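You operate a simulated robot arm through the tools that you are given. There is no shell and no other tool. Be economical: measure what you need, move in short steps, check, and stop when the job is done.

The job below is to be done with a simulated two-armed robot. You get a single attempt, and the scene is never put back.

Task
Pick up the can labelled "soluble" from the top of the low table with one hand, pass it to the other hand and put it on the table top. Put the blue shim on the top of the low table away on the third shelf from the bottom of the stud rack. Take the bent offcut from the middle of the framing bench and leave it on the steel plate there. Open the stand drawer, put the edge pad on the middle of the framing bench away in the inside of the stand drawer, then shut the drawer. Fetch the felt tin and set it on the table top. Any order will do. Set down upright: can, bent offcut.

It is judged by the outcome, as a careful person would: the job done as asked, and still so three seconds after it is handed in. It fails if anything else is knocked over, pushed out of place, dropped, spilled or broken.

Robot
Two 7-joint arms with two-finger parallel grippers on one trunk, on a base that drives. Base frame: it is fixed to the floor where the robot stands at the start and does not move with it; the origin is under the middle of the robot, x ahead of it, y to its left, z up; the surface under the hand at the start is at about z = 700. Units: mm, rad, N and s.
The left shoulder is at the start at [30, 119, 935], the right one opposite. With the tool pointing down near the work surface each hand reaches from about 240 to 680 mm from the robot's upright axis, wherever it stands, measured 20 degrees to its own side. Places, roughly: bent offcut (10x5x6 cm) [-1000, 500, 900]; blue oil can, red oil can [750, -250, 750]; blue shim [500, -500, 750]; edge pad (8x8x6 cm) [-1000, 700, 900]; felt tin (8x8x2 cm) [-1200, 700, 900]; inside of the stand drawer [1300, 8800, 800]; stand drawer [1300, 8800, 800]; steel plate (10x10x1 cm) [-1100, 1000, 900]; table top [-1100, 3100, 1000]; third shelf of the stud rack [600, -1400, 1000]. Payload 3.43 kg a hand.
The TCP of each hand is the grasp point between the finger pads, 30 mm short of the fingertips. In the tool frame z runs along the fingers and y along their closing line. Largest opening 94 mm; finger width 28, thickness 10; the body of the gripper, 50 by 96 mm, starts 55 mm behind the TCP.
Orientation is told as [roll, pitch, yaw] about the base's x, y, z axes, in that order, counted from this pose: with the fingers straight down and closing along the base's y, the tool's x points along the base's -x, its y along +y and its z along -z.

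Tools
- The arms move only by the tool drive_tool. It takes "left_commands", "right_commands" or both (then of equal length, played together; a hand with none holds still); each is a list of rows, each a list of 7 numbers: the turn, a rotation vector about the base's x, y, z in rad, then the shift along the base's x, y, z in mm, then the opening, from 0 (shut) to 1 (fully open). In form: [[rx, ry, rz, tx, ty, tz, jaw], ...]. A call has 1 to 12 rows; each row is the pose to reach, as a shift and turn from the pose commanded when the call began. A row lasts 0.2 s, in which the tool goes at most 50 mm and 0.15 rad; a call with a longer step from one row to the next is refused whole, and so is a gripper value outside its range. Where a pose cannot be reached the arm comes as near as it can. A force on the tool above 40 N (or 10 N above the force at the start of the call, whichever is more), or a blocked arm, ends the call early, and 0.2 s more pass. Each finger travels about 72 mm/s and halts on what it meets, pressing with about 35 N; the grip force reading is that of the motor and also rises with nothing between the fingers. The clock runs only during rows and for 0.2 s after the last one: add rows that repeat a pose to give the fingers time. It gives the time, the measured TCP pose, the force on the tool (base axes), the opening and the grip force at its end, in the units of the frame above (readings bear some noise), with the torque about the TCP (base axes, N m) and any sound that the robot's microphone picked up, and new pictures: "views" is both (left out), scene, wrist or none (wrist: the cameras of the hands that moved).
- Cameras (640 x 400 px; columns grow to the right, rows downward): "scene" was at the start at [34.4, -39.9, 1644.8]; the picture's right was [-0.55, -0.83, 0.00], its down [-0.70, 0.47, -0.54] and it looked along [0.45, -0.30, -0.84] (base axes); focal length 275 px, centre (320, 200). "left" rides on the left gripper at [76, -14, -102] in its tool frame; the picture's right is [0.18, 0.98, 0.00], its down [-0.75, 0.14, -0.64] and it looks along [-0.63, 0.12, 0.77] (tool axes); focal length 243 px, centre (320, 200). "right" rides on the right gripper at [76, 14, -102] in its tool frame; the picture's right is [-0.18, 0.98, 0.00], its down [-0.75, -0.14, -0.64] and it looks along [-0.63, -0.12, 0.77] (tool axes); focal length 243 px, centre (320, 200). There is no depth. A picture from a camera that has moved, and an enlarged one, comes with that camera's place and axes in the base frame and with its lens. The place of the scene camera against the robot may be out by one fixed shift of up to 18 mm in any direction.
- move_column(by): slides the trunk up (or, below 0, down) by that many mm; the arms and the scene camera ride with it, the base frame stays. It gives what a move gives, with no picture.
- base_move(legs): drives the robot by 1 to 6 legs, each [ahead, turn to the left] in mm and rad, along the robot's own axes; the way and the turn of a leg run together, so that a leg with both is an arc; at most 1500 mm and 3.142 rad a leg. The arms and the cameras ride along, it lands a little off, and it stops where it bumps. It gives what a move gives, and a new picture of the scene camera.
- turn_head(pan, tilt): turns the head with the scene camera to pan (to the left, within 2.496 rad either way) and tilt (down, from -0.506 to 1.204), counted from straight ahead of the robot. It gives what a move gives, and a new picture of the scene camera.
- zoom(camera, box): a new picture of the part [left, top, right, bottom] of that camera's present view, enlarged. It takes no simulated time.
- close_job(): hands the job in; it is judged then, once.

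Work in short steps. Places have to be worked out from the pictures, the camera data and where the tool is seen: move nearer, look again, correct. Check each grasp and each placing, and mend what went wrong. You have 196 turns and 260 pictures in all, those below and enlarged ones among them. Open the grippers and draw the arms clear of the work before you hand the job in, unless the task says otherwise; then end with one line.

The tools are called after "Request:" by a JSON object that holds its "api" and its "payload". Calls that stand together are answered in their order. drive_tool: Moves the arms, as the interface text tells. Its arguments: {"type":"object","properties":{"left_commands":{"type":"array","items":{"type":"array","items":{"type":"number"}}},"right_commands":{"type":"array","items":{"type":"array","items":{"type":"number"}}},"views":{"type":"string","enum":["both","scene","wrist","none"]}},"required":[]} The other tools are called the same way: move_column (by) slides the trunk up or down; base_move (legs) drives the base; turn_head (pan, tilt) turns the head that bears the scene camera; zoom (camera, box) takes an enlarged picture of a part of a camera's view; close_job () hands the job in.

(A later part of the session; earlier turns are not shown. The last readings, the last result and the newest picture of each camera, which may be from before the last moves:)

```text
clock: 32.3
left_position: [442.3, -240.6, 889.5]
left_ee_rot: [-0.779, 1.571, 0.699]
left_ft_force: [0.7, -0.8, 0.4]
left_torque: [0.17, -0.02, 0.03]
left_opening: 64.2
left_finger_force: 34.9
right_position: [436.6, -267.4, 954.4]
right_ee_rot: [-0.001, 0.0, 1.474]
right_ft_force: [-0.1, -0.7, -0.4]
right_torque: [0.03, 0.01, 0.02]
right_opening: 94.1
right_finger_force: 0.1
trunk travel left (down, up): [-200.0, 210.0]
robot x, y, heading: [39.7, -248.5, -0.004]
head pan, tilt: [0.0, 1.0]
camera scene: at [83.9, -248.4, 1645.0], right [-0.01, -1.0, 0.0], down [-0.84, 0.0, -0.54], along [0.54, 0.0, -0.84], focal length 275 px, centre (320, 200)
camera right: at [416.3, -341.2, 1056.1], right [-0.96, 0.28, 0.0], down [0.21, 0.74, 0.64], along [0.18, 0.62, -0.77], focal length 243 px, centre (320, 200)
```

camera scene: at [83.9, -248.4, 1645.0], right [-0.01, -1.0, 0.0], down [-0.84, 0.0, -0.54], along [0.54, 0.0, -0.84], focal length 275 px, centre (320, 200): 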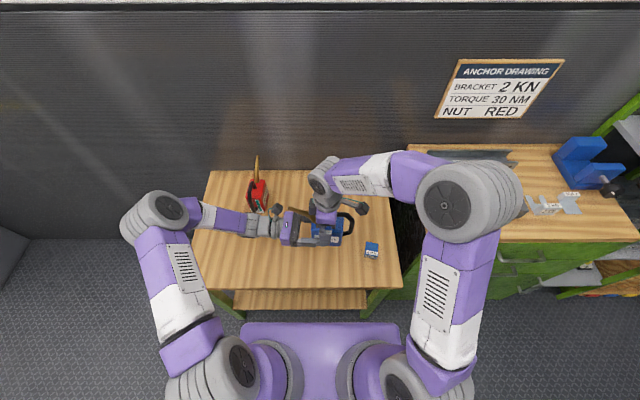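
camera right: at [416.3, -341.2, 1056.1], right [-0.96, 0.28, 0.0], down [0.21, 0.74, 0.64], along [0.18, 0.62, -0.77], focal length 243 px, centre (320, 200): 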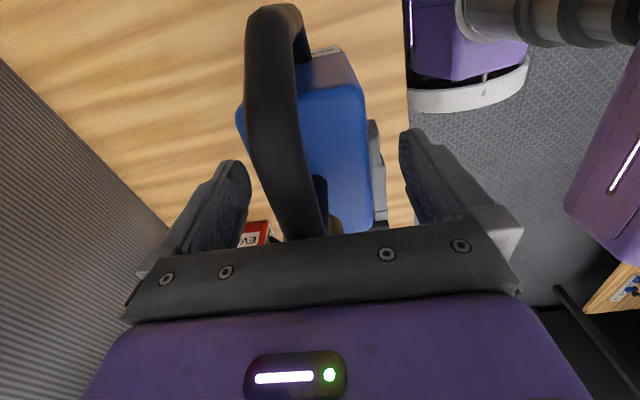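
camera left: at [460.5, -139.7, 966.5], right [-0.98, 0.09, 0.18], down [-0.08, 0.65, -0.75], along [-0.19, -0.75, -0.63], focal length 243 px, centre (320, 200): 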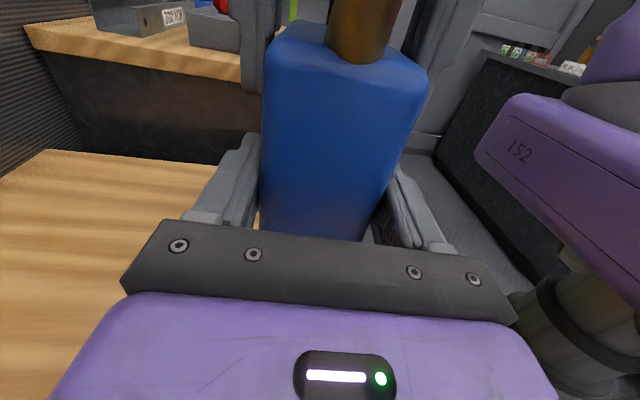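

The left hand now holds the can alone, with no residual force. I'll raise the right hand clear, move the can 60 mm left and begin turning the right hand back toward the shim.

Request:
{"api": "drive_tool", "payload": {"left_commands": [[0, 0, 0, 0, 0, 0, 0.4], [0, 0, 0, 0, 0, 0, 0.4], [0, 0, 0, 0, 0, 0, 0.4], [0, 0, 0, 0, 0, 0, 0.4], [0, 0, 0, 0, 10, 0, 0.4], [0, 0, 0, 0, 20, 0, 0.4], [0, 0, 0, 0, 30, 0, 0.4], [0, 0, 0, 0, 40, 0, 0.4], [0, 0, 0, 0, 55, 0, 0.4], [0, 0, 0, 0, 70, 0, 0.4], [0, 0, 0, 0, 80, 0, 0.4]], "right_commands": [[0, 0, 0, 0, 0, 30, 1], [0, 0, 0, 0, 0, 70, 1], [0, 0, 0, 0, 0, 110, 1], [0, 0, -0.1, 0, -20, 120, 1], [0, 0, -0.24, 0, -50, 120, 1], [0, 0, -0.38, 0, -80, 120, 1], [0, 0, -0.52, 0, -110, 120, 1], [0, 0, -0.66, 0, -140, 120, 1], [0, 0, -0.8, 0, -150, 120, 1], [0, 0, -0.94, 0, -160, 120, 1], [0, 0, -1.08, 0, -163, 120, 1]], "views": "none"}}

Request:
{"api": "drive_tool", "payload": {"right_commands": [[0, 0, -0.14, 5, 0, -30, 1], [0, 0, -0.28, 8, 0, -60, 1], [0, 0, -0.42, 11, 0, -90, 1], [0, 0, -0.54, 11, 0, -120, 1], [0, 0, -0.575, 11, 0, -150, 1], [0, 0, -0.575, 11, 0, -190, 1], [0, 0, -0.575, 11, 0, -220, 1], [0, 0, -0.575, 11, 0, -220, 1]]}}

```text
clock: 34.7
left_position: [442.7, -160.9, 890.7]
left_ee_rot: [-0.72, 1.571, 0.755]
left_ft_force: [-0.3, -0.3, -0.7]
left_torque: [0.17, -0.02, -0.01]
left_opening: 64.4
left_finger_force: 35.1
right_position: [437.3, -432.5, 1075.7]
right_ee_rot: [-0.001, -0.001, 0.389]
right_ft_force: [0.8, -0.3, -1.4]
right_torque: [0.04, -0.01, 0.0]
right_opening: 93.8
right_finger_force: 0.2
trunk travel left (down, up): [-200.0, 210.0]
robot x, y, heading: [35.3, -246.4, -0.006]
head pan, tilt: [0.0, 1.0]
```

```text
clock: 36.5
left_position: [442.4, -161.2, 890.7]
left_ee_rot: [-1.213, 1.571, 0.262]
left_ft_force: [-0.2, 0.3, -0.3]
left_torque: [0.15, -0.03, 0.02]
left_opening: 64.4
left_finger_force: 34.5
right_position: [447.7, -431.7, 855.4]
right_ee_rot: [-0.001, 0.0, -0.182]
right_ft_force: [-0.9, -0.2, -1.3]
right_torque: [0.0, 0.02, -0.01]
right_opening: 94.0
right_finger_force: 0.0
trunk travel left (down, up): [-200.0, 210.0]
robot x, y, heading: [36.8, -244.2, -0.007]
head pan, tilt: [0.0, 1.0]
camera scene: at [83.7, -248.4, 1645.0], right [-0.01, -1.0, 0.0], down [-0.84, 0.0, -0.54], along [0.54, 0.0, -0.84], focal length 275 px, centre (320, 200)
camera right: at [375.7, -403.6, 957.0], right [0.36, 0.93, 0.0], down [0.72, -0.27, 0.64], along [0.6, -0.23, -0.77], focal length 243 px, centre (320, 200)
```

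scene: 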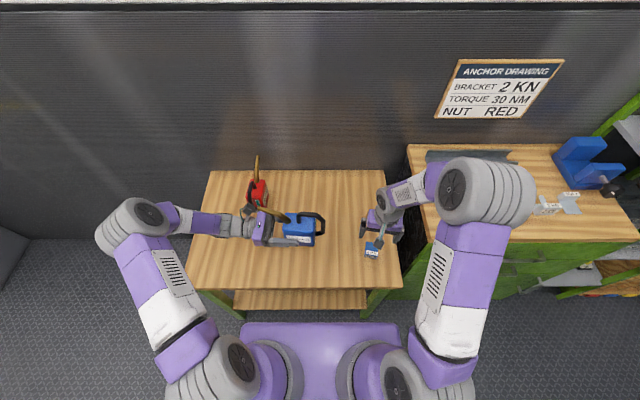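
right: 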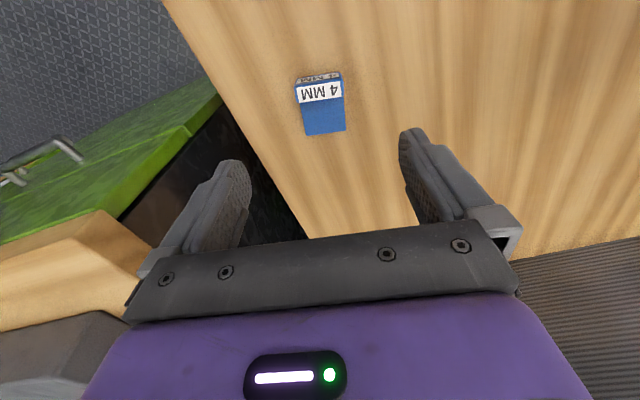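

The shim is at about (452,-431), aligned with the fingers. I'll descend and grip.

Request:
{"api": "drive_tool", "payload": {"right_commands": [[0, 0, 0, 4, 0, -40, 1], [0, 0, 0, 4, 0, -80, 1], [0, 0, 0, 4, 0, -110, 1], [0, 0, 0, 4, 0, -121, 1], [0, 0, 0, 4, 0, -121, 0.7], [0, 0, 0, 4, 0, -121, 0.5], [0, 0, 0, 4, 0, -121, 0.3], [0, 0, 0, 4, 0, -121, 0.2], [0, 0, 0, 4, 0, -121, 0.2], [0, 0, 0, 4, 0, -121, 0.2]]}}

```text
clock: 38.7
left_position: [442.6, -160.2, 891.0]
left_ee_rot: [-1.465, 1.568, 0.013]
left_ft_force: [-0.2, 0.1, 0.2]
left_torque: [0.12, -0.06, 0.0]
left_opening: 64.4
left_finger_force: 35.2
right_position: [451.5, -430.5, 734.1]
right_ee_rot: [0.0, -0.003, -0.179]
right_ft_force: [2.1, -1.0, 10.4]
right_torque: [-0.01, 0.03, -0.01]
right_opening: 44.0
right_finger_force: 35.0
trunk travel left (down, up): [-200.0, 210.0]
robot x, y, heading: [39.2, -246.6, -0.006]
head pan, tilt: [0.0, 1.0]
camera scene: at [83.3, -248.1, 1645.0], right [-0.01, -1.0, 0.0], down [-0.84, 0.0, -0.54], along [0.54, 0.0, -0.84], focal length 275 px, centre (320, 200)
camera right: at [379.8, -402.4, 835.9], right [0.36, 0.93, 0.0], down [0.71, -0.27, 0.64], along [0.6, -0.23, -0.77], focal length 243 px, centre (320, 200)
```

scene: 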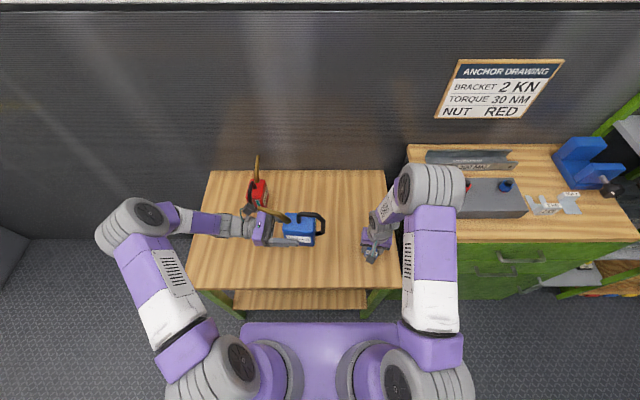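
right: 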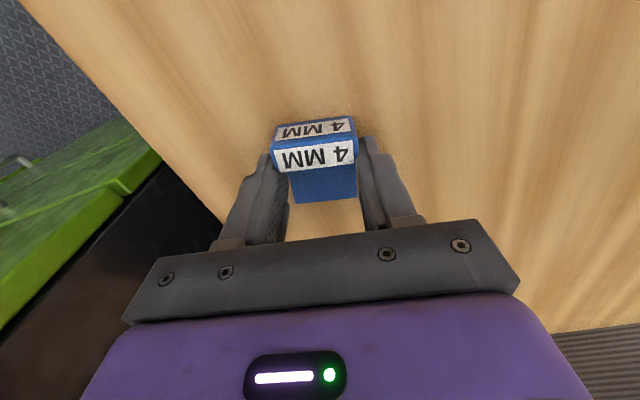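

Gripped at 44 mm. I'll lift it and draw the hand back, then look toward the rack.

Request:
{"api": "drive_tool", "payload": {"right_commands": [[0, 0, 0, 0, 0, 15, 0.2], [0, 0, 0, 0, 0, 50, 0.2], [0, 0, 0, 0, 0, 95, 0.2], [0, 0, 0, -10, 0, 140, 0.2], [0, 0, 0.1, -35, 0, 180, 0.2], [0, 0, 0.18, -60, 0, 220, 0.2], [0, 0, 0.18, -80, 0, 250, 0.2]], "views": "wrist"}}

Request:
{"api": "turn_head", "payload": {"pan": -1.0, "tilt": 0.5}}

```text
clock: 40.3
left_position: [442.4, -160.8, 890.6]
left_ee_rot: [-1.218, 1.568, 0.257]
left_ft_force: [0.0, 0.3, 0.1]
left_torque: [0.13, 0.0, 0.01]
left_opening: 64.6
left_finger_force: 35.0
right_position: [370.0, -432.1, 986.0]
right_ee_rot: [0.0, -0.001, 0.0]
right_ft_force: [-1.5, -0.3, -0.7]
right_torque: [0.0, 0.01, -0.03]
right_opening: 43.9
right_finger_force: 35.4
trunk travel left (down, up): [-200.0, 210.0]
robot x, y, heading: [35.4, -251.8, -0.005]
head pan, tilt: [0.0, 1.0]
camera right: at [294.2, -416.8, 1086.7], right [0.18, 0.98, 0.0], down [0.75, -0.14, 0.64], along [0.63, -0.12, -0.77], focal length 243 px, centre (320, 200)
```

right: 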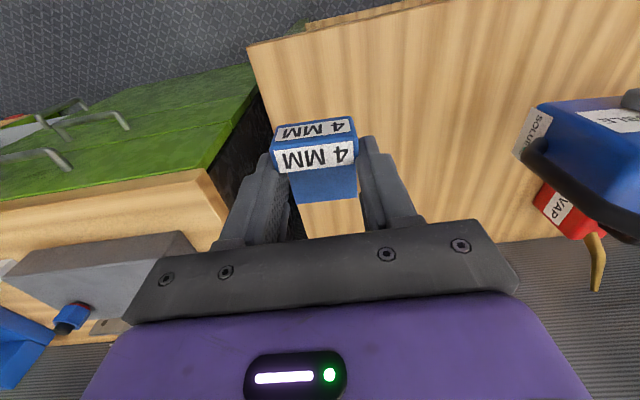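

```text
clock: 41.6
left_position: [442.9, -160.7, 890.3]
left_ee_rot: [-1.129, 1.571, 0.347]
left_ft_force: [0.7, 0.0, 0.2]
left_torque: [0.18, -0.01, 0.01]
left_opening: 64.3
left_finger_force: 34.9
right_position: [372.2, -431.6, 984.6]
right_ee_rot: [0.0, 0.0, 0.001]
right_ft_force: [0.8, -0.2, -1.5]
right_torque: [-0.02, -0.01, -0.02]
right_opening: 43.9
right_finger_force: 34.9
trunk travel left (down, up): [-200.0, 210.0]
robot x, y, heading: [38.0, -245.6, -0.005]
head pan, tilt: [-1.0, 0.499]
camera scene: at [63.1, -324.8, 1686.0], right [-0.84, -0.54, 0.0], down [-0.26, 0.4, -0.88], along [0.47, -0.74, -0.48], focal length 275 px, centre (320, 200)
```

scene: 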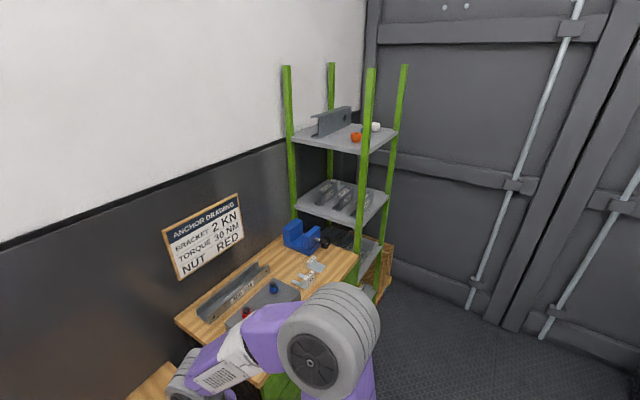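

The third shelf (the one with the grey brackets) spans roughly x 435–790, y -1260…-1590 at z≈1000. I'll back off, turn left, reverse along the bench and turn back to face the rack.

Request:
{"api": "base_move", "payload": {"legs": [[-260, 0], [0, 1.571], [-1130, 0]]}}

Request:
{"api": "turn_head", "payload": {"pan": -1.5, "tilt": 0.6}}

```text
clock: 52.6
left_position: [-307.5, -965.3, 889.9]
left_ee_rot: [-1.212, 1.569, 1.848]
left_ft_force: [-0.4, -0.5, 0.6]
left_torque: [-0.03, 0.16, -0.03]
left_opening: 64.5
left_finger_force: 35.3
right_position: [-36.6, -1033.2, 985.7]
right_ee_rot: [0.0, -0.002, 1.582]
right_ft_force: [-0.4, -0.2, -0.2]
right_torque: [-0.03, 0.01, 0.0]
right_opening: 44.0
right_finger_force: 35.1
trunk travel left (down, up): [-200.0, 210.0]
robot x, y, heading: [-218.1, -1367.8, 1.58]
head pan, tilt: [-1.0, 0.499]
camera scene: at [-134.1, -1350.7, 1686.1], right [0.55, -0.84, 0.0], down [-0.4, -0.26, -0.88], along [0.74, 0.48, -0.48], focal length 275 px, centre (320, 200)
```

scene: 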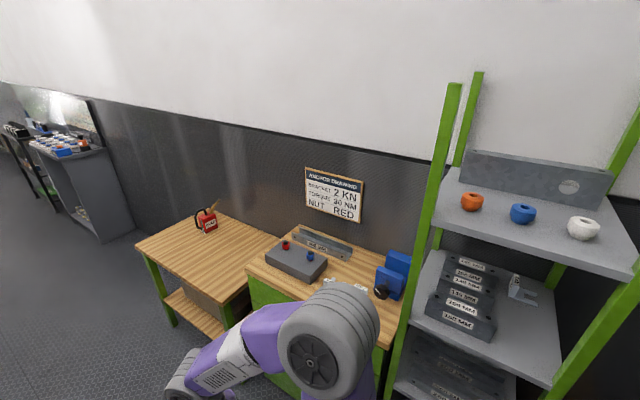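

```text
clock: 53.6
left_position: [-309.0, -964.6, 891.0]
left_ee_rot: [-0.743, 1.571, 2.315]
left_ft_force: [-0.1, 0.0, -0.3]
left_torque: [0.01, 0.14, -0.01]
left_opening: 64.3
left_finger_force: 34.8
right_position: [-36.3, -1032.0, 985.7]
right_ee_rot: [-0.001, 0.0, 1.584]
right_ft_force: [-0.2, -0.2, 0.3]
right_torque: [0.0, -0.01, -0.01]
right_opening: 43.5
right_finger_force: 34.9
trunk travel left (down, up): [-200.0, 210.0]
robot x, y, heading: [-219.4, -1369.4, 1.582]
head pan, tilt: [-1.499, 0.6]
camera scene: at [-122.1, -1393.0, 1677.0], right [0.08, -1.0, 0.0], down [-0.56, -0.05, -0.83], along [0.82, 0.07, -0.56], focal length 275 px, centre (320, 200)
```

scene: 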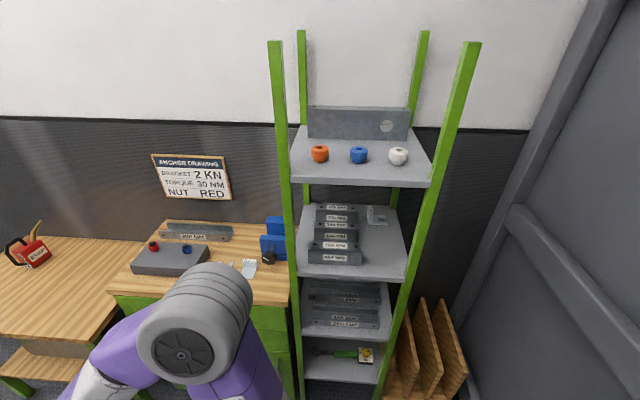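

I count shelves from the bottom: one with a small item, one with channels, one with brackets, then the top. I'll enlarge to confirm and find free space.

Request:
{"api": "zoom", "payload": {"camera": "scene", "box": [250, 190, 490, 400]}}

```text
1.90 times, centred on (370, 295) of scene
camera zoom: at [-122.1, -1393.0, 1677.0], right [0.08, -1.0, 0.0], down [-0.56, -0.05, -0.83], along [0.82, 0.07, -0.56], focal length 523 px, centre (225, 19)
```

zoom: 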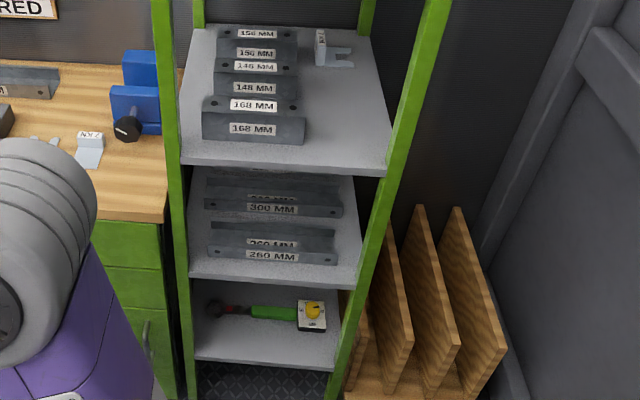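

Third shelf confirmed; there's free space on its front right, near y≈-1540. I'll turn to face the rack squarely.

Request:
{"api": "base_move", "payload": {"legs": [[-30, 0], [0, -1.58]]}}

Request:
{"api": "turn_head", "payload": {"pan": -0.15, "tilt": 0.5}}

```text
clock: 58.2
left_position: [188.8, -1311.7, 890.0]
left_ee_rot: [-0.73, 1.569, 0.751]
left_ft_force: [-1.1, 0.1, -6.2]
left_torque: [0.13, -0.04, -0.01]
left_opening: 64.4
left_finger_force: 35.1
right_position: [116.6, -1583.5, 984.6]
right_ee_rot: [0.001, -0.001, 0.001]
right_ft_force: [-0.2, 0.0, -0.4]
right_torque: [0.03, -0.01, -0.04]
right_opening: 43.9
right_finger_force: 34.7
trunk travel left (down, up): [-200.0, 210.0]
robot x, y, heading: [-219.1, -1395.2, -0.008]
head pan, tilt: [-1.499, 0.6]
camera scene: at [-233.8, -1488.5, 1677.0], right [-1.0, -0.07, 0.0], down [-0.04, 0.56, -0.83], along [0.06, -0.82, -0.57], focal length 275 px, centre (320, 200)
```

scene: 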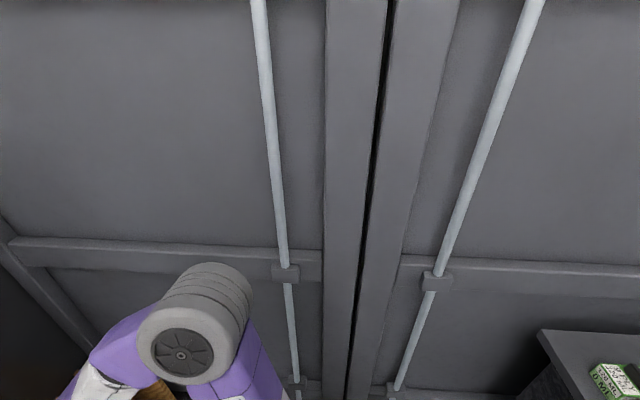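

```text
clock: 59.7
left_position: [187.6, -1312.9, 890.8]
left_ee_rot: [-0.594, 1.569, 0.886]
left_ft_force: [0.6, 0.2, -4.6]
left_torque: [0.16, -0.03, -0.03]
left_opening: 64.3
left_finger_force: 35.0
right_position: [116.7, -1583.9, 985.6]
right_ee_rot: [0.001, 0.0, -0.001]
right_ft_force: [0.3, 0.6, -0.2]
right_torque: [-0.03, 0.02, -0.04]
right_opening: 44.0
right_finger_force: 35.1
trunk travel left (down, up): [-200.0, 210.0]
robot x, y, heading: [-216.4, -1400.7, -0.002]
head pan, tilt: [-0.15, 0.499]
camera scene: at [-149.9, -1414.2, 1686.0], right [-0.15, -0.99, 0.0], down [-0.47, 0.07, -0.88], along [0.87, -0.14, -0.48], focal length 275 px, centre (320, 200)
```

scene: 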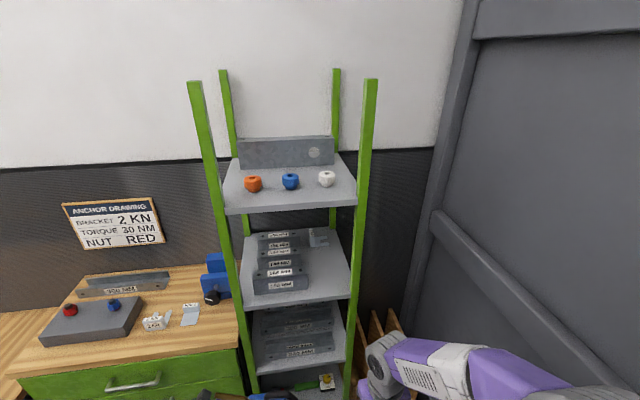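

Shelf 3 front edge is at x≈440, z≈1000, and the top shelf underside is at about 1325, so headroom is limited. I'll pull the can in, raise the right hand with a slight 15° tilt, and then drive up.

Request:
{"api": "drive_tool", "payload": {"left_commands": [[0, 0, 0, -20, 5, 0, 0.4], [0, 0, 0, -40, 10, 0, 0.4], [0, 0, 0, -60, 20, 0, 0.4], [0, 0, 0, -80, 30, 0, 0.4], [0, 0, 0, -100, 40, 0, 0.4], [0, 0, 0, -120, 50, 0, 0.4], [0, 0, 0, -120, 50, 0, 0.4]], "right_commands": [[0, -0.05, 0, 0, 10, 15, 0.2], [0, -0.1, 0, 0, 20, 35, 0.2], [0, -0.15, 0, 0, 30, 55, 0.2], [0, -0.2, 0, 0, 40, 75, 0.2], [0, -0.26, 0, 0, 48, 95, 0.2], [0, -0.26, 0, 0, 48, 95, 0.2], [0, -0.26, 0, 0, 48, 95, 0.2]], "views": "none"}}

Request:
{"api": "base_move", "payload": {"legs": [[220, 0]]}}

```text
clock: 61.3
left_position: [68.6, -1262.5, 891.0]
left_ee_rot: [-0.919, 1.569, 0.56]
left_ft_force: [0.1, 0.0, -5.9]
left_torque: [0.13, -0.04, -0.03]
left_opening: 64.1
left_finger_force: 35.0
right_position: [118.5, -1534.6, 1078.9]
right_ee_rot: [-0.001, -0.26, -0.002]
right_ft_force: [-0.9, -0.3, 0.4]
right_torque: [-0.02, 0.01, -0.01]
right_opening: 43.9
right_finger_force: 35.3
trunk travel left (down, up): [-200.0, 210.0]
robot x, y, heading: [-215.7, -1403.5, -0.007]
head pan, tilt: [-0.15, 0.499]
```

```text
clock: 63.0
left_position: [287.0, -1262.4, 889.9]
left_ee_rot: [0.346, 1.571, 1.825]
left_ft_force: [-0.8, 0.6, -6.0]
left_torque: [0.17, 0.0, -0.05]
left_opening: 64.3
left_finger_force: 35.2
right_position: [337.0, -1535.0, 1079.5]
right_ee_rot: [0.001, -0.259, 0.001]
right_ft_force: [-0.1, -0.3, -0.6]
right_torque: [0.02, 0.05, 0.02]
right_opening: 44.1
right_finger_force: 35.3
trunk travel left (down, up): [-200.0, 210.0]
robot x, y, heading: [-0.2, -1398.2, -0.003]
head pan, tilt: [-0.15, 0.499]
camera scene: at [69.9, -1414.6, 1686.0], right [-0.15, -0.99, 0.0], down [-0.47, 0.07, -0.88], along [0.87, -0.13, -0.48], focal length 275 px, centre (320, 200)
```

scene: 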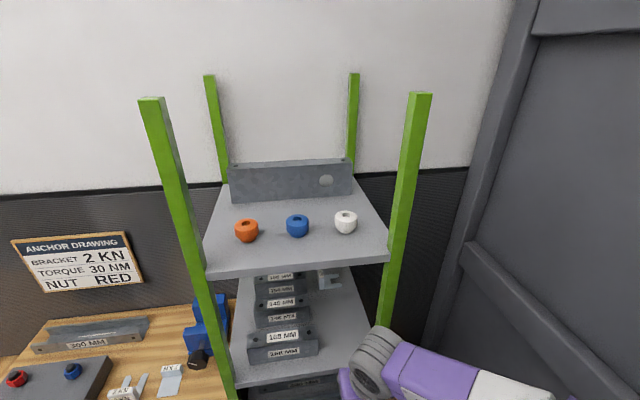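

I'll look lower with the head and check the right wrist camera.

Request:
{"api": "turn_head", "payload": {"pan": -0.2, "tilt": 0.85}}

Request:
{"api": "zoom", "payload": {"camera": "right", "box": [0, 0, 640, 400]}}

```text
clock: 63.9
left_position: [287.5, -1262.8, 890.5]
left_ee_rot: [-0.484, 1.568, 0.995]
left_ft_force: [0.0, 0.3, -5.3]
left_torque: [0.13, -0.03, 0.01]
left_opening: 64.4
left_finger_force: 34.6
right_position: [337.1, -1533.9, 1080.0]
right_ee_rot: [0.001, -0.26, 0.002]
right_ft_force: [-0.1, -0.7, -0.7]
right_torque: [-0.04, 0.03, -0.01]
right_opening: 43.8
right_finger_force: 34.6
trunk travel left (down, up): [-200.0, 210.0]
robot x, y, heading: [1.6, -1399.7, 0.0]
head pan, tilt: [-0.201, 0.85]
camera scene: at [55.4, -1416.6, 1656.1], right [-0.2, -0.98, 0.0], down [-0.74, 0.15, -0.66], along [0.65, -0.13, -0.75], focal length 275 px, centre (320, 200)
```

scene: 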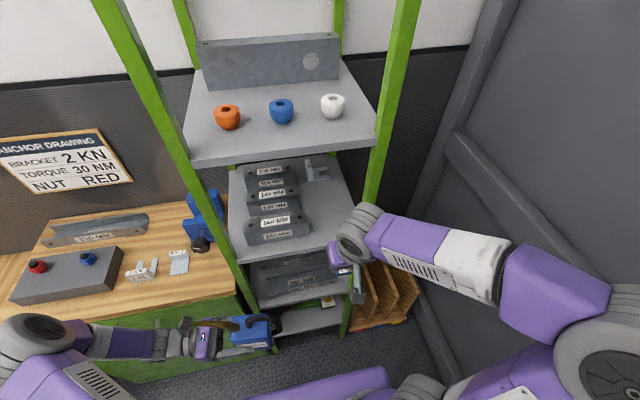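

```text
1.00 times, centred on (320, 200) of right (not enlarged: the box is as wide or as high as the picture)
camera zoom: at [237.0, -1520.1, 1158.1], right [0.18, 0.98, 0.05], down [0.56, -0.14, 0.81], along [0.81, -0.12, -0.58], focal length 243 px, centre (320, 200)
```

zoom: 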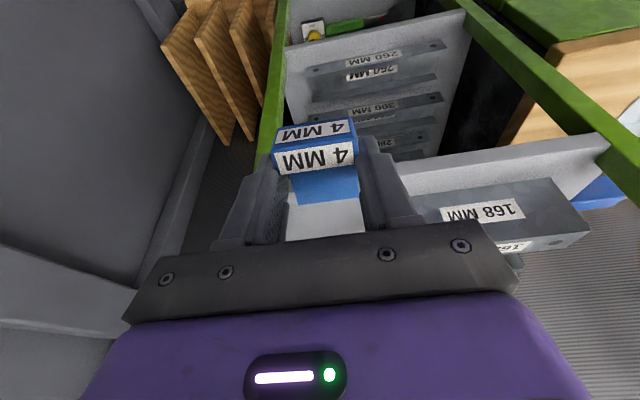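

Free space on the shelf runs from y≈-1445 to -1600. I'll tilt the hand more so the wrist stays out in front of the top shelf, then move the shim in over the shelf.

Request:
{"api": "drive_tool", "payload": {"right_commands": [[0, -0.12, 0, 0, 5, -5, 0.2], [0, -0.24, 0, 0, 8, -10, 0.2], [0, -0.34, 0, 10, 8, -12, 0.2], [0, -0.34, 0, 40, 8, -12, 0.2], [0, -0.34, 0, 75, 8, -12, 0.2], [0, -0.34, 0, 110, 8, -12, 0.2], [0, -0.34, 0, 145, 8, -12, 0.2], [0, -0.34, 0, 160, 8, -12, 0.2], [0, -0.34, 0, 160, 8, -12, 0.2]]}}

```text
clock: 65.8
left_position: [287.9, -1263.5, 891.0]
left_ee_rot: [-0.556, 1.568, 0.924]
left_ft_force: [0.2, 0.0, -5.0]
left_torque: [0.15, -0.04, -0.01]
left_opening: 64.4
left_finger_force: 35.3
right_position: [497.0, -1526.2, 1067.9]
right_ee_rot: [-0.001, -0.601, 0.003]
right_ft_force: [-0.4, 0.0, -1.2]
right_torque: [-0.02, -0.02, -0.04]
right_opening: 43.6
right_finger_force: 35.4
trunk travel left (down, up): [-200.0, 210.0]
robot x, y, heading: [4.0, -1400.1, -0.003]
head pan, tilt: [-0.201, 0.85]
camera scene: at [55.3, -1416.6, 1656.1], right [-0.2, -0.98, 0.0], down [-0.74, 0.15, -0.66], along [0.65, -0.13, -0.75], focal length 275 px, centre (320, 200)
camera right: at [376.5, -1511.9, 1107.3], right [0.15, 0.98, 0.1], down [0.26, -0.14, 0.96], along [0.95, -0.12, -0.28], focal length 243 px, centre (320, 200)
```

scene: 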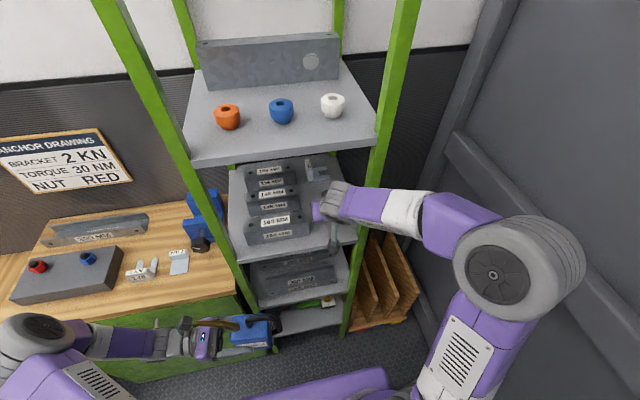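
right: 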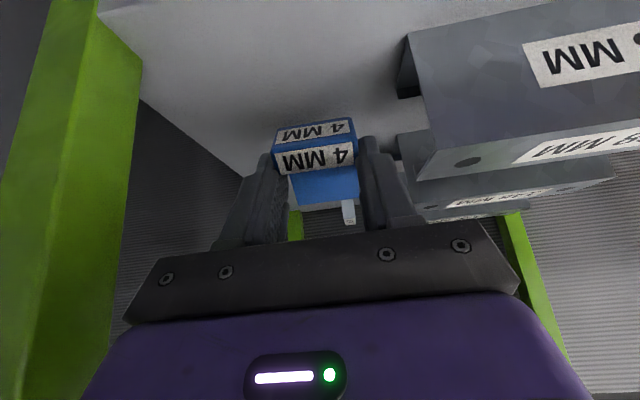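

The shim is over the shelf with clearance. I'll lower and reduce the tilt to 0.3, then feel for contact.

Request:
{"api": "drive_tool", "payload": {"right_commands": [[0, 0.1, 0, 3, 0, -10, 0.2], [0, 0.2, 0, 6, 0, -18, 0.2], [0, 0.3, 0, 8, 0, -24, 0.2], [0, 0.3, 0, 8, 0, -24, 0.2]]}}

Request:
{"api": "zoom", "payload": {"camera": "scene", "box": [220, 120, 420, 280]}}

```text
clock: 66.8
left_position: [286.7, -1263.3, 889.6]
left_ee_rot: [-0.685, 1.569, 0.795]
left_ft_force: [0.3, -0.7, -5.7]
left_torque: [0.18, -0.03, 0.05]
left_opening: 64.4
left_finger_force: 35.2
right_position: [505.3, -1527.0, 1043.2]
right_ee_rot: [-0.001, -0.297, 0.002]
right_ft_force: [-0.5, -1.1, 0.0]
right_torque: [-0.02, 0.01, -0.04]
right_opening: 43.9
right_finger_force: 35.3
trunk travel left (down, up): [-200.0, 210.0]
robot x, y, heading: [-1.2, -1394.0, -0.008]
head pan, tilt: [-0.201, 0.85]
camera scene: at [54.9, -1416.6, 1656.1], right [-0.2, -0.98, 0.0], down [-0.74, 0.15, -0.66], along [0.65, -0.13, -0.75], focal length 275 px, centre (320, 200)
camera right: at [401.9, -1512.4, 1117.8], right [0.17, 0.98, 0.05], down [0.53, -0.14, 0.84], along [0.83, -0.12, -0.55], focal length 243 px, centre (320, 200)
```

scene: 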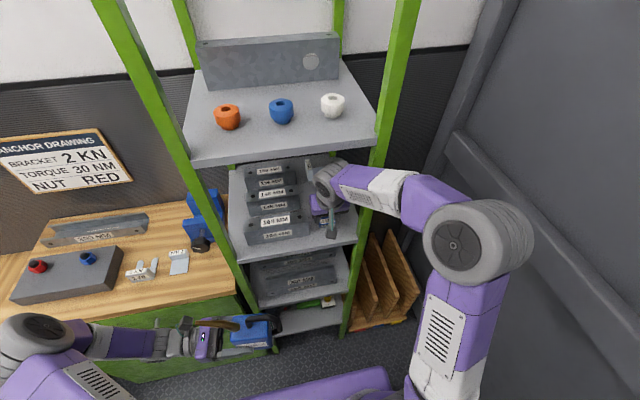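
right: 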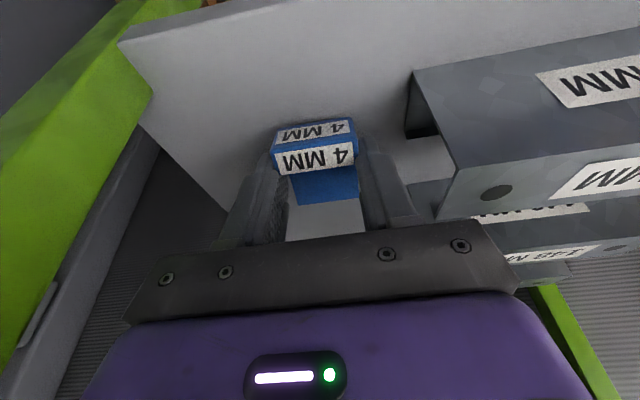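

```text
2.50 times, centred on (320, 200) of scene
camera zoom: at [54.9, -1416.6, 1656.1], right [-0.2, -0.98, 0.0], down [-0.74, 0.15, -0.66], along [0.65, -0.13, -0.75], focal length 687 px, centre (320, 200)
```

zoom: 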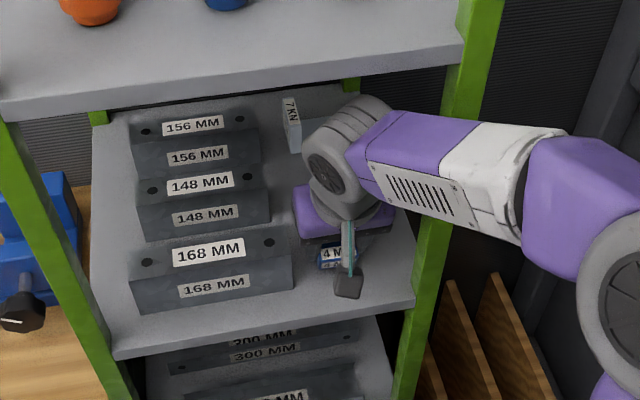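

There's good clearance to the top shelf. I'll bring the tilt to about -0.08 and lower in small steps until contact.

Request:
{"api": "drive_tool", "payload": {"right_commands": [[0, 0.1, 0, 2, 0, -2, 0.2], [0, 0.2, 0, 4, 0, -4, 0.2], [0, 0.24, 0, 4, 0, -6, 0.2], [0, 0.24, 0, 4, 0, -9, 0.2], [0, 0.24, 0, 4, 0, -12, 0.2], [0, 0.24, 0, 4, 0, -12, 0.2]], "views": "wrist"}}

```text
clock: 68.2
left_position: [287.0, -1262.7, 890.7]
left_ee_rot: [-1.215, 1.568, 0.264]
left_ft_force: [0.8, -1.2, -4.4]
left_torque: [0.18, -0.02, -0.01]
left_opening: 64.2
left_finger_force: 34.5
right_position: [508.6, -1528.8, 1035.8]
right_ee_rot: [0.002, -0.07, 0.002]
right_ft_force: [2.5, -4.3, 36.1]
right_torque: [-0.17, 0.69, 0.03]
right_opening: 43.8
right_finger_force: 34.9
trunk travel left (down, up): [-200.0, 210.0]
robot x, y, heading: [5.3, -1399.1, 0.001]
head pan, tilt: [-0.201, 0.85]
camera right: at [425.6, -1512.2, 1131.7], right [0.18, 0.98, 0.01], down [0.71, -0.14, 0.69], along [0.68, -0.12, -0.72], focal length 243 px, centre (320, 200)
```

right: 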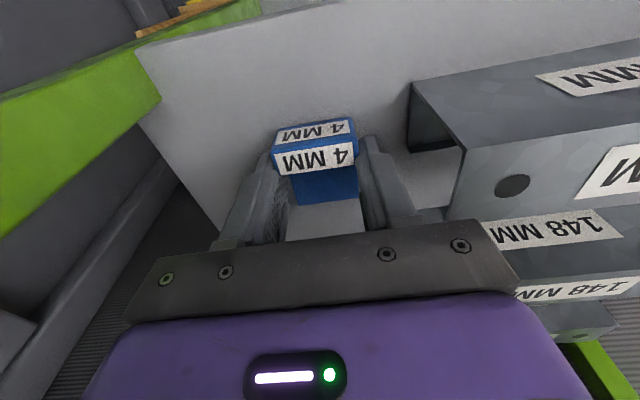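

Firm contact at TCP z≈1036. I'll level the hand, ease off and open the fingers.

Request:
{"api": "drive_tool", "payload": {"right_commands": [[0, 0.06, 0, 0, 0, 4, 0.2], [0, 0.06, 0, 0, 0, 4, 0.2], [0, 0.06, 0, 0, 0, 4, 0.55], [0, 0.06, 0, 0, 0, 4, 0.65], [0, 0.06, 0, 0, 0, 4, 0.65]], "views": "wrist"}}

```text
clock: 69.5
left_position: [287.1, -1262.1, 889.7]
left_ee_rot: [-0.572, 1.569, 0.91]
left_ft_force: [-0.9, 0.9, -4.8]
left_torque: [0.15, 0.03, -0.03]
left_opening: 64.3
left_finger_force: 34.6
right_position: [508.9, -1527.7, 1036.2]
right_ee_rot: [-0.002, 0.002, 0.003]
right_ft_force: [-0.8, 0.0, -0.5]
right_torque: [0.01, 0.0, -0.02]
right_opening: 61.3
right_finger_force: 0.1
trunk travel left (down, up): [-200.0, 210.0]
robot x, y, heading: [1.4, -1403.0, -0.004]
head pan, tilt: [-0.201, 0.85]
camera right: at [433.0, -1512.2, 1136.9], right [0.18, 0.98, 0.0], down [0.75, -0.14, 0.64], along [0.63, -0.12, -0.77], focal length 243 px, centre (320, 200)
```

right: 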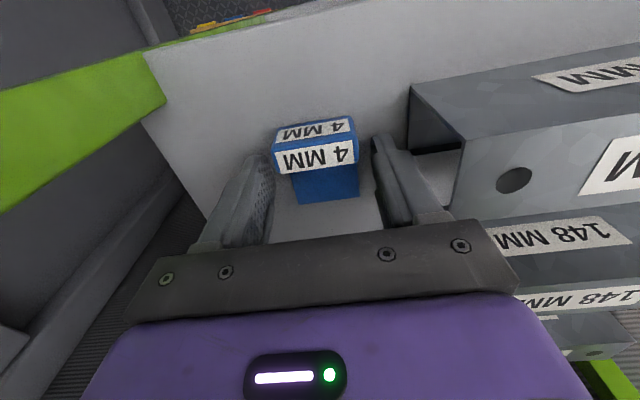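

Shim stands flat on the shelf. I'll withdraw: tilt back, then straight out and up.

Request:
{"api": "drive_tool", "payload": {"right_commands": [[0, -0.12, 0, 0, 0, 6, 0.65], [0, -0.24, 0, -3, 0, 12, 0.65], [0, -0.36, 0, -8, 0, 20, 0.65], [0, -0.48, 0, -20, 0, 28, 0.65], [0, -0.5, 0, -50, 0, 32, 0.65], [0, -0.5, 0, -90, 0, 35, 0.65], [0, -0.5, 0, -130, 0, 35, 0.65], [0, -0.5, 0, -170, 0, 35, 0.65], [0, -0.38, 0, -190, 0, 35, 0.65], [0, -0.24, 0, -200, 0, 35, 0.65], [0, -0.1, 0, -200, 0, 35, 0.65], [0, 0, 0, -200, 0, 35, 0.65]]}}

Request:
{"api": "zoom", "payload": {"camera": "scene", "box": [220, 120, 420, 280]}}

```text
clock: 72.0
left_position: [287.0, -1262.8, 889.2]
left_ee_rot: [-0.448, 1.57, 1.033]
left_ft_force: [0.1, 0.1, -5.5]
left_torque: [0.15, 0.01, 0.02]
left_opening: 64.3
left_finger_force: 34.8
right_position: [308.1, -1525.7, 1071.1]
right_ee_rot: [0.0, 0.003, 0.003]
right_ft_force: [0.4, 0.5, 0.2]
right_torque: [-0.02, 0.02, 0.0]
right_opening: 61.2
right_finger_force: 0.0
trunk travel left (down, up): [-200.0, 210.0]
robot x, y, heading: [1.9, -1402.0, 0.0]
head pan, tilt: [-0.201, 0.85]
camera scene: at [55.5, -1416.5, 1656.1], right [-0.2, -0.98, 0.0], down [-0.74, 0.15, -0.66], along [0.65, -0.13, -0.75], focal length 275 px, centre (320, 200)
camera right: at [233.1, -1512.0, 1172.2], right [0.18, 0.98, 0.0], down [0.76, -0.14, 0.64], along [0.63, -0.12, -0.77], focal length 243 px, centre (320, 200)
```

scene: 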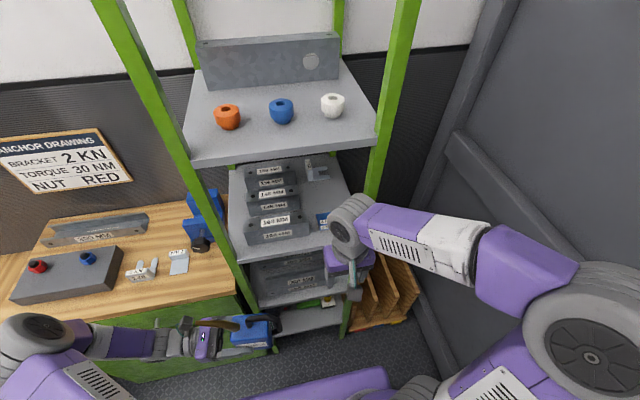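
right: 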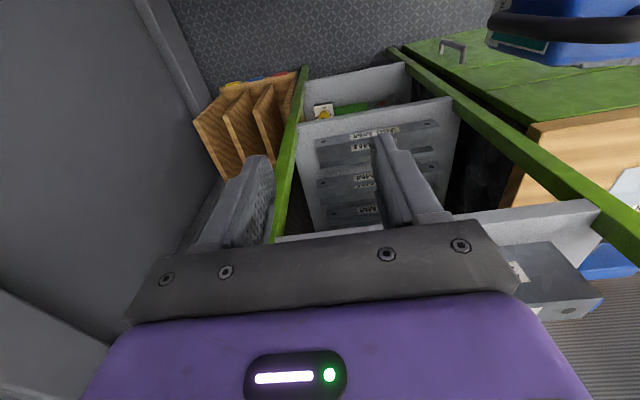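

```text
2.50 times, centred on (320, 200) of scene
camera zoom: at [55.5, -1416.5, 1656.1], right [-0.2, -0.98, 0.0], down [-0.74, 0.15, -0.66], along [0.65, -0.13, -0.75], focal length 687 px, centre (320, 200)
```

zoom: 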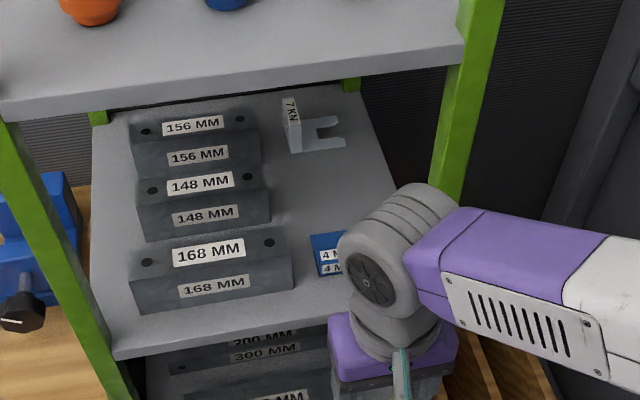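

The shim is in place and nothing else was disturbed. I'll back away, turn toward the framing bench area and look.

Request:
{"api": "base_move", "payload": {"legs": [[-250, 0], [0, 1.571], [300, 0]]}}

Request:
{"api": "turn_head", "payload": {"pan": 0.5, "tilt": 0.3}}

```text
clock: 79.3
left_position: [-381.7, -810.1, 890.3]
left_ee_rot: [0.227, 1.571, -3.012]
left_ft_force: [-1.0, -0.3, -6.8]
left_torque: [0.01, 0.16, -0.01]
left_opening: 64.5
left_finger_force: 34.7
right_position: [-118.0, -789.2, 1071.4]
right_ee_rot: [-0.002, 0.0, 1.567]
right_ft_force: [-1.1, 0.6, -0.8]
right_torque: [-0.04, 0.0, 0.02]
right_opening: 61.2
right_finger_force: 0.0
trunk travel left (down, up): [-200.0, 210.0]
robot x, y, heading: [-247.7, -1096.8, 1.564]
head pan, tilt: [-0.201, 0.85]
camera scene: at [-223.8, -1049.7, 1656.0], right [0.98, -0.21, 0.0], down [-0.16, -0.74, -0.66], along [0.14, 0.65, -0.75], focal length 275 px, centre (320, 200)
```

scene: 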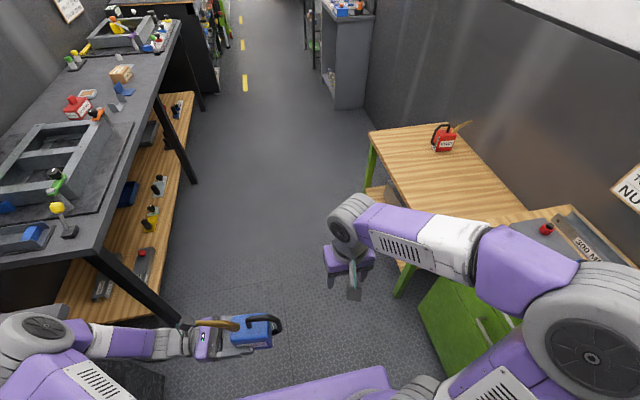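

```text
clock: 80.4
left_position: [-381.5, -810.7, 889.7]
left_ee_rot: [-0.433, 1.568, 2.611]
left_ft_force: [0.0, 0.1, -5.3]
left_torque: [0.01, 0.17, -0.01]
left_opening: 64.5
left_finger_force: 35.0
right_position: [-117.0, -789.4, 1070.7]
right_ee_rot: [0.0, -0.001, 1.567]
right_ft_force: [-1.1, -0.7, 0.6]
right_torque: [0.02, -0.01, -0.01]
right_opening: 61.0
right_finger_force: 0.1
trunk travel left (down, up): [-200.0, 210.0]
robot x, y, heading: [-244.9, -1098.2, 1.567]
head pan, tilt: [0.499, 0.3]
camera scene: at [-284.0, -1044.9, 1704.4], right [0.88, 0.47, 0.0], down [0.14, -0.26, -0.95], along [-0.45, 0.84, -0.3], focal length 275 px, centre (320, 200)
```

scene: 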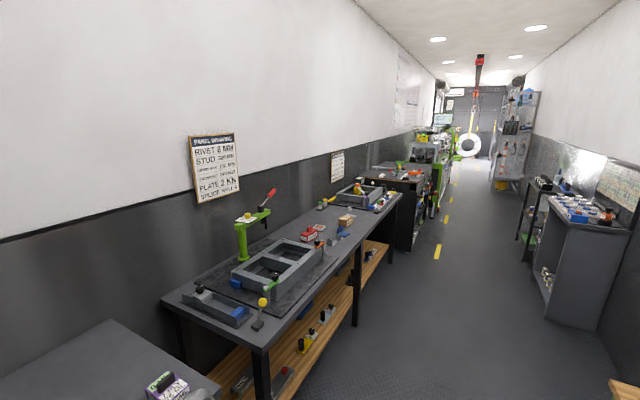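

The framing bench is the long dark bench (front edge x≈-825). I'll enlarge its middle.

Request:
{"api": "zoom", "payload": {"camera": "scene", "box": [280, 160, 420, 260]}}

```text
4.00 times, centred on (350, 210) of scene
camera zoom: at [-284.0, -1044.9, 1704.4], right [0.88, 0.47, 0.0], down [0.14, -0.26, -0.95], along [-0.45, 0.84, -0.3], focal length 1099 px, centre (200, 160)
```

zoom: 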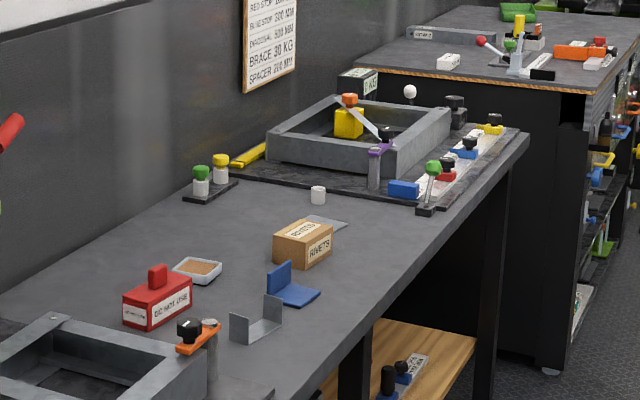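

I identify the grey U-shaped bent offcut, the blue edge pad, the white felt tin, the rivets box and, behind it, the steel plate. I'll raise the trunk and drive to stand before the bench middle.

Request:
{"api": "move_column", "payload": {"by": 200}}

Request:
{"api": "base_move", "payload": {"legs": [[1000, 0], [700, 0], [0, 1.571], [150, 0]]}}

Request:
{"api": "turn_head", "payload": {"pan": 0, "tilt": 0.75}}

```text
clock: 82.6
left_position: [-381.7, -811.3, 1090.4]
left_ee_rot: [-0.275, 1.57, 2.771]
left_ft_force: [0.0, 1.0, -6.3]
left_torque: [0.03, 0.19, -0.01]
left_opening: 64.1
left_finger_force: 35.2
right_position: [-116.6, -790.5, 1270.9]
right_ee_rot: [0.0, 0.0, 1.566]
right_ft_force: [-0.1, -0.9, -0.4]
right_torque: [0.01, 0.01, -0.01]
right_opening: 61.2
right_finger_force: 0.0
trunk travel left (down, up): [-400.0, 10.0]
robot x, y, heading: [-248.3, -1097.4, 1.561]
head pan, tilt: [0.499, 0.3]
```

```text
clock: 95.9
left_position: [-666.1, 463.3, 1090.4]
left_ee_rot: [-0.32, 1.569, -2.005]
left_ft_force: [-0.2, -0.7, -5.5]
left_torque: [-0.16, 0.01, 0.01]
left_opening: 64.5
left_finger_force: 35.2
right_position: [-681.2, 728.0, 1271.3]
right_ee_rot: [0.0, -0.001, 3.12]
right_ft_force: [-0.7, -0.7, -0.1]
right_torque: [-0.02, -0.02, 0.05]
right_opening: 61.2
right_finger_force: 0.0
trunk travel left (down, up): [-400.0, 10.0]
robot x, y, heading: [-381.5, 592.0, 3.112]
head pan, tilt: [0.499, 0.3]
camera scene: at [-424.5, 548.6, 1904.5], right [-0.46, 0.89, 0.0], down [0.26, 0.13, -0.96], along [-0.85, -0.44, -0.3], focal length 275 px, centre (320, 200)
```

scene: 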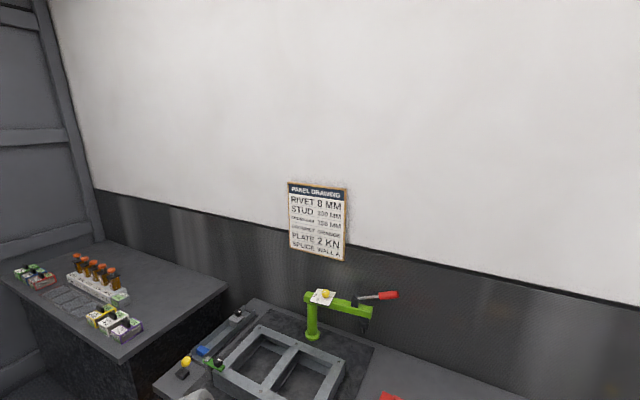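

```text
clock: 96.9
left_position: [-666.0, 463.1, 1088.6]
left_ee_rot: [-0.4, 1.569, -2.088]
left_ft_force: [-0.4, -0.8, -5.6]
left_torque: [-0.15, 0.0, 0.02]
left_opening: 64.5
left_finger_force: 34.8
right_position: [-680.7, 728.0, 1272.7]
right_ee_rot: [0.0, -0.001, 3.12]
right_ft_force: [0.6, -0.3, -0.6]
right_torque: [-0.03, 0.01, 0.02]
right_opening: 60.9
right_finger_force: 0.1
trunk travel left (down, up): [-400.0, 10.0]
robot x, y, heading: [-374.8, 592.3, 3.114]
head pan, tilt: [0.0, 0.75]
camera scene: at [-424.0, 593.2, 1864.2], right [0.02, 1.0, 0.0], down [0.68, -0.02, -0.73], along [-0.73, 0.02, -0.68], focal length 275 px, centre (320, 200)
```

scene: 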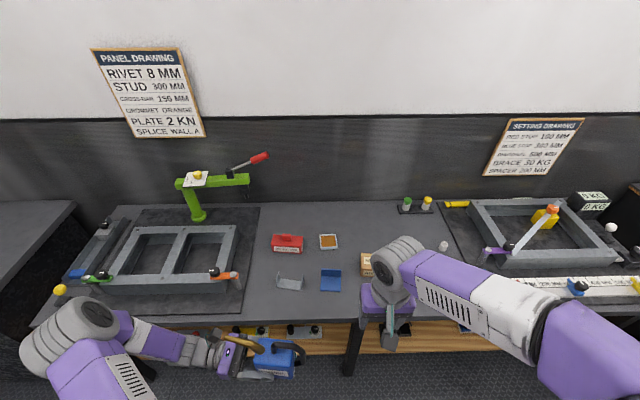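

The bench middle is in view: offcut ≈(-970,492), pad ≈(-970,646), tin ≈(-1156,648). I'll drive 140 mm closer and swing the right hand over toward the offcut, which also uncovers the plate.

Request:
{"api": "base_move", "payload": {"legs": [[140, 0.0]]}}

Request:
{"api": "drive_tool", "payload": {"right_commands": [[0, 0, 0, 0, -20, -30, 0.8], [0, 0, 0, 0, -50, -60, 1], [0, 0, 0, -15, -90, -80, 1], [0, 0, 0, -30, -130, -95, 1], [0, 0, 0, -45, -165, -100, 1], [0, 0, 0, -60, -195, -100, 1], [0, 0, 0, -75, -210, -100, 1], [0, 0, 0, -75, -210, -100, 1]]}}

```text
clock: 98.2
left_position: [-805.7, 466.4, 1090.6]
left_ee_rot: [-0.158, 1.57, -1.843]
left_ft_force: [0.0, -0.2, -5.7]
left_torque: [-0.14, 0.02, -0.02]
left_opening: 64.1
left_finger_force: 35.0
right_position: [-821.4, 730.9, 1271.0]
right_ee_rot: [-0.001, 0.0, 3.121]
right_ft_force: [0.3, 0.6, 0.2]
right_torque: [0.02, -0.02, -0.01]
right_opening: 61.3
right_finger_force: 0.0
trunk travel left (down, up): [-400.0, 10.0]
robot x, y, heading: [-518.2, 600.5, 3.118]
head pan, tilt: [0.0, 0.75]
camera scene: at [-563.7, 596.8, 1864.2], right [0.02, 1.0, 0.0], down [0.68, -0.02, -0.73], along [-0.73, 0.02, -0.68], focal length 275 px, centre (320, 200)
```

scene: 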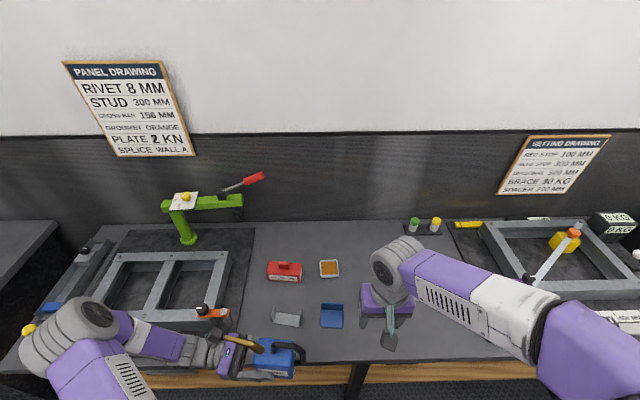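

```text
clock: 100.0
left_position: [-804.1, 466.3, 1090.0]
left_ee_rot: [-0.026, 1.57, -1.709]
left_ft_force: [0.0, 0.1, -4.6]
left_torque: [-0.14, 0.06, 0.0]
left_opening: 64.4
left_finger_force: 34.9
right_position: [-897.4, 520.7, 1170.4]
right_ee_rot: [0.0, -0.001, 3.123]
right_ft_force: [0.8, 0.2, -0.2]
right_torque: [-0.04, 0.01, -0.04]
right_opening: 93.9
right_finger_force: 0.0
trunk travel left (down, up): [-400.0, 10.0]
robot x, y, heading: [-519.5, 597.5, 3.12]
head pan, tilt: [0.0, 0.75]
camera scene: at [-563.9, 597.0, 1864.1], right [0.02, 1.0, 0.0], down [0.68, -0.02, -0.73], along [-0.73, 0.02, -0.68], focal length 275 px, centre (320, 200)
camera right: at [-820.7, 505.6, 1272.5], right [-0.2, -0.98, 0.0], down [-0.75, 0.16, 0.64], along [-0.63, 0.13, -0.77], focal length 243 px, centre (320, 200)
```

scene: 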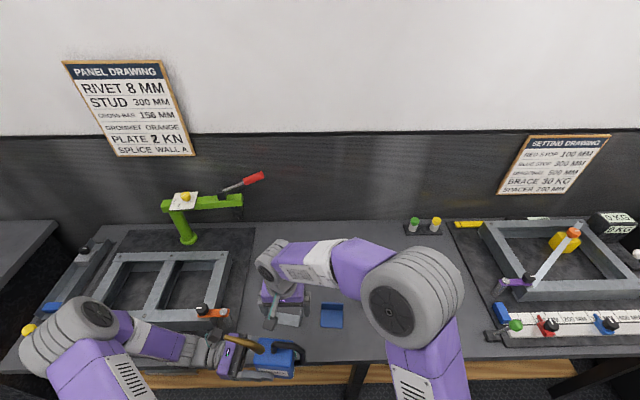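
right: 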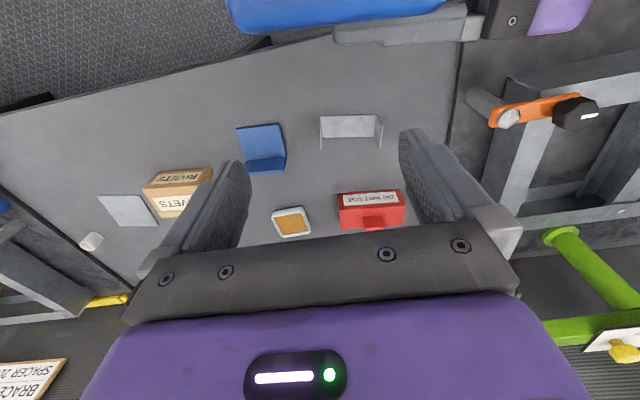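

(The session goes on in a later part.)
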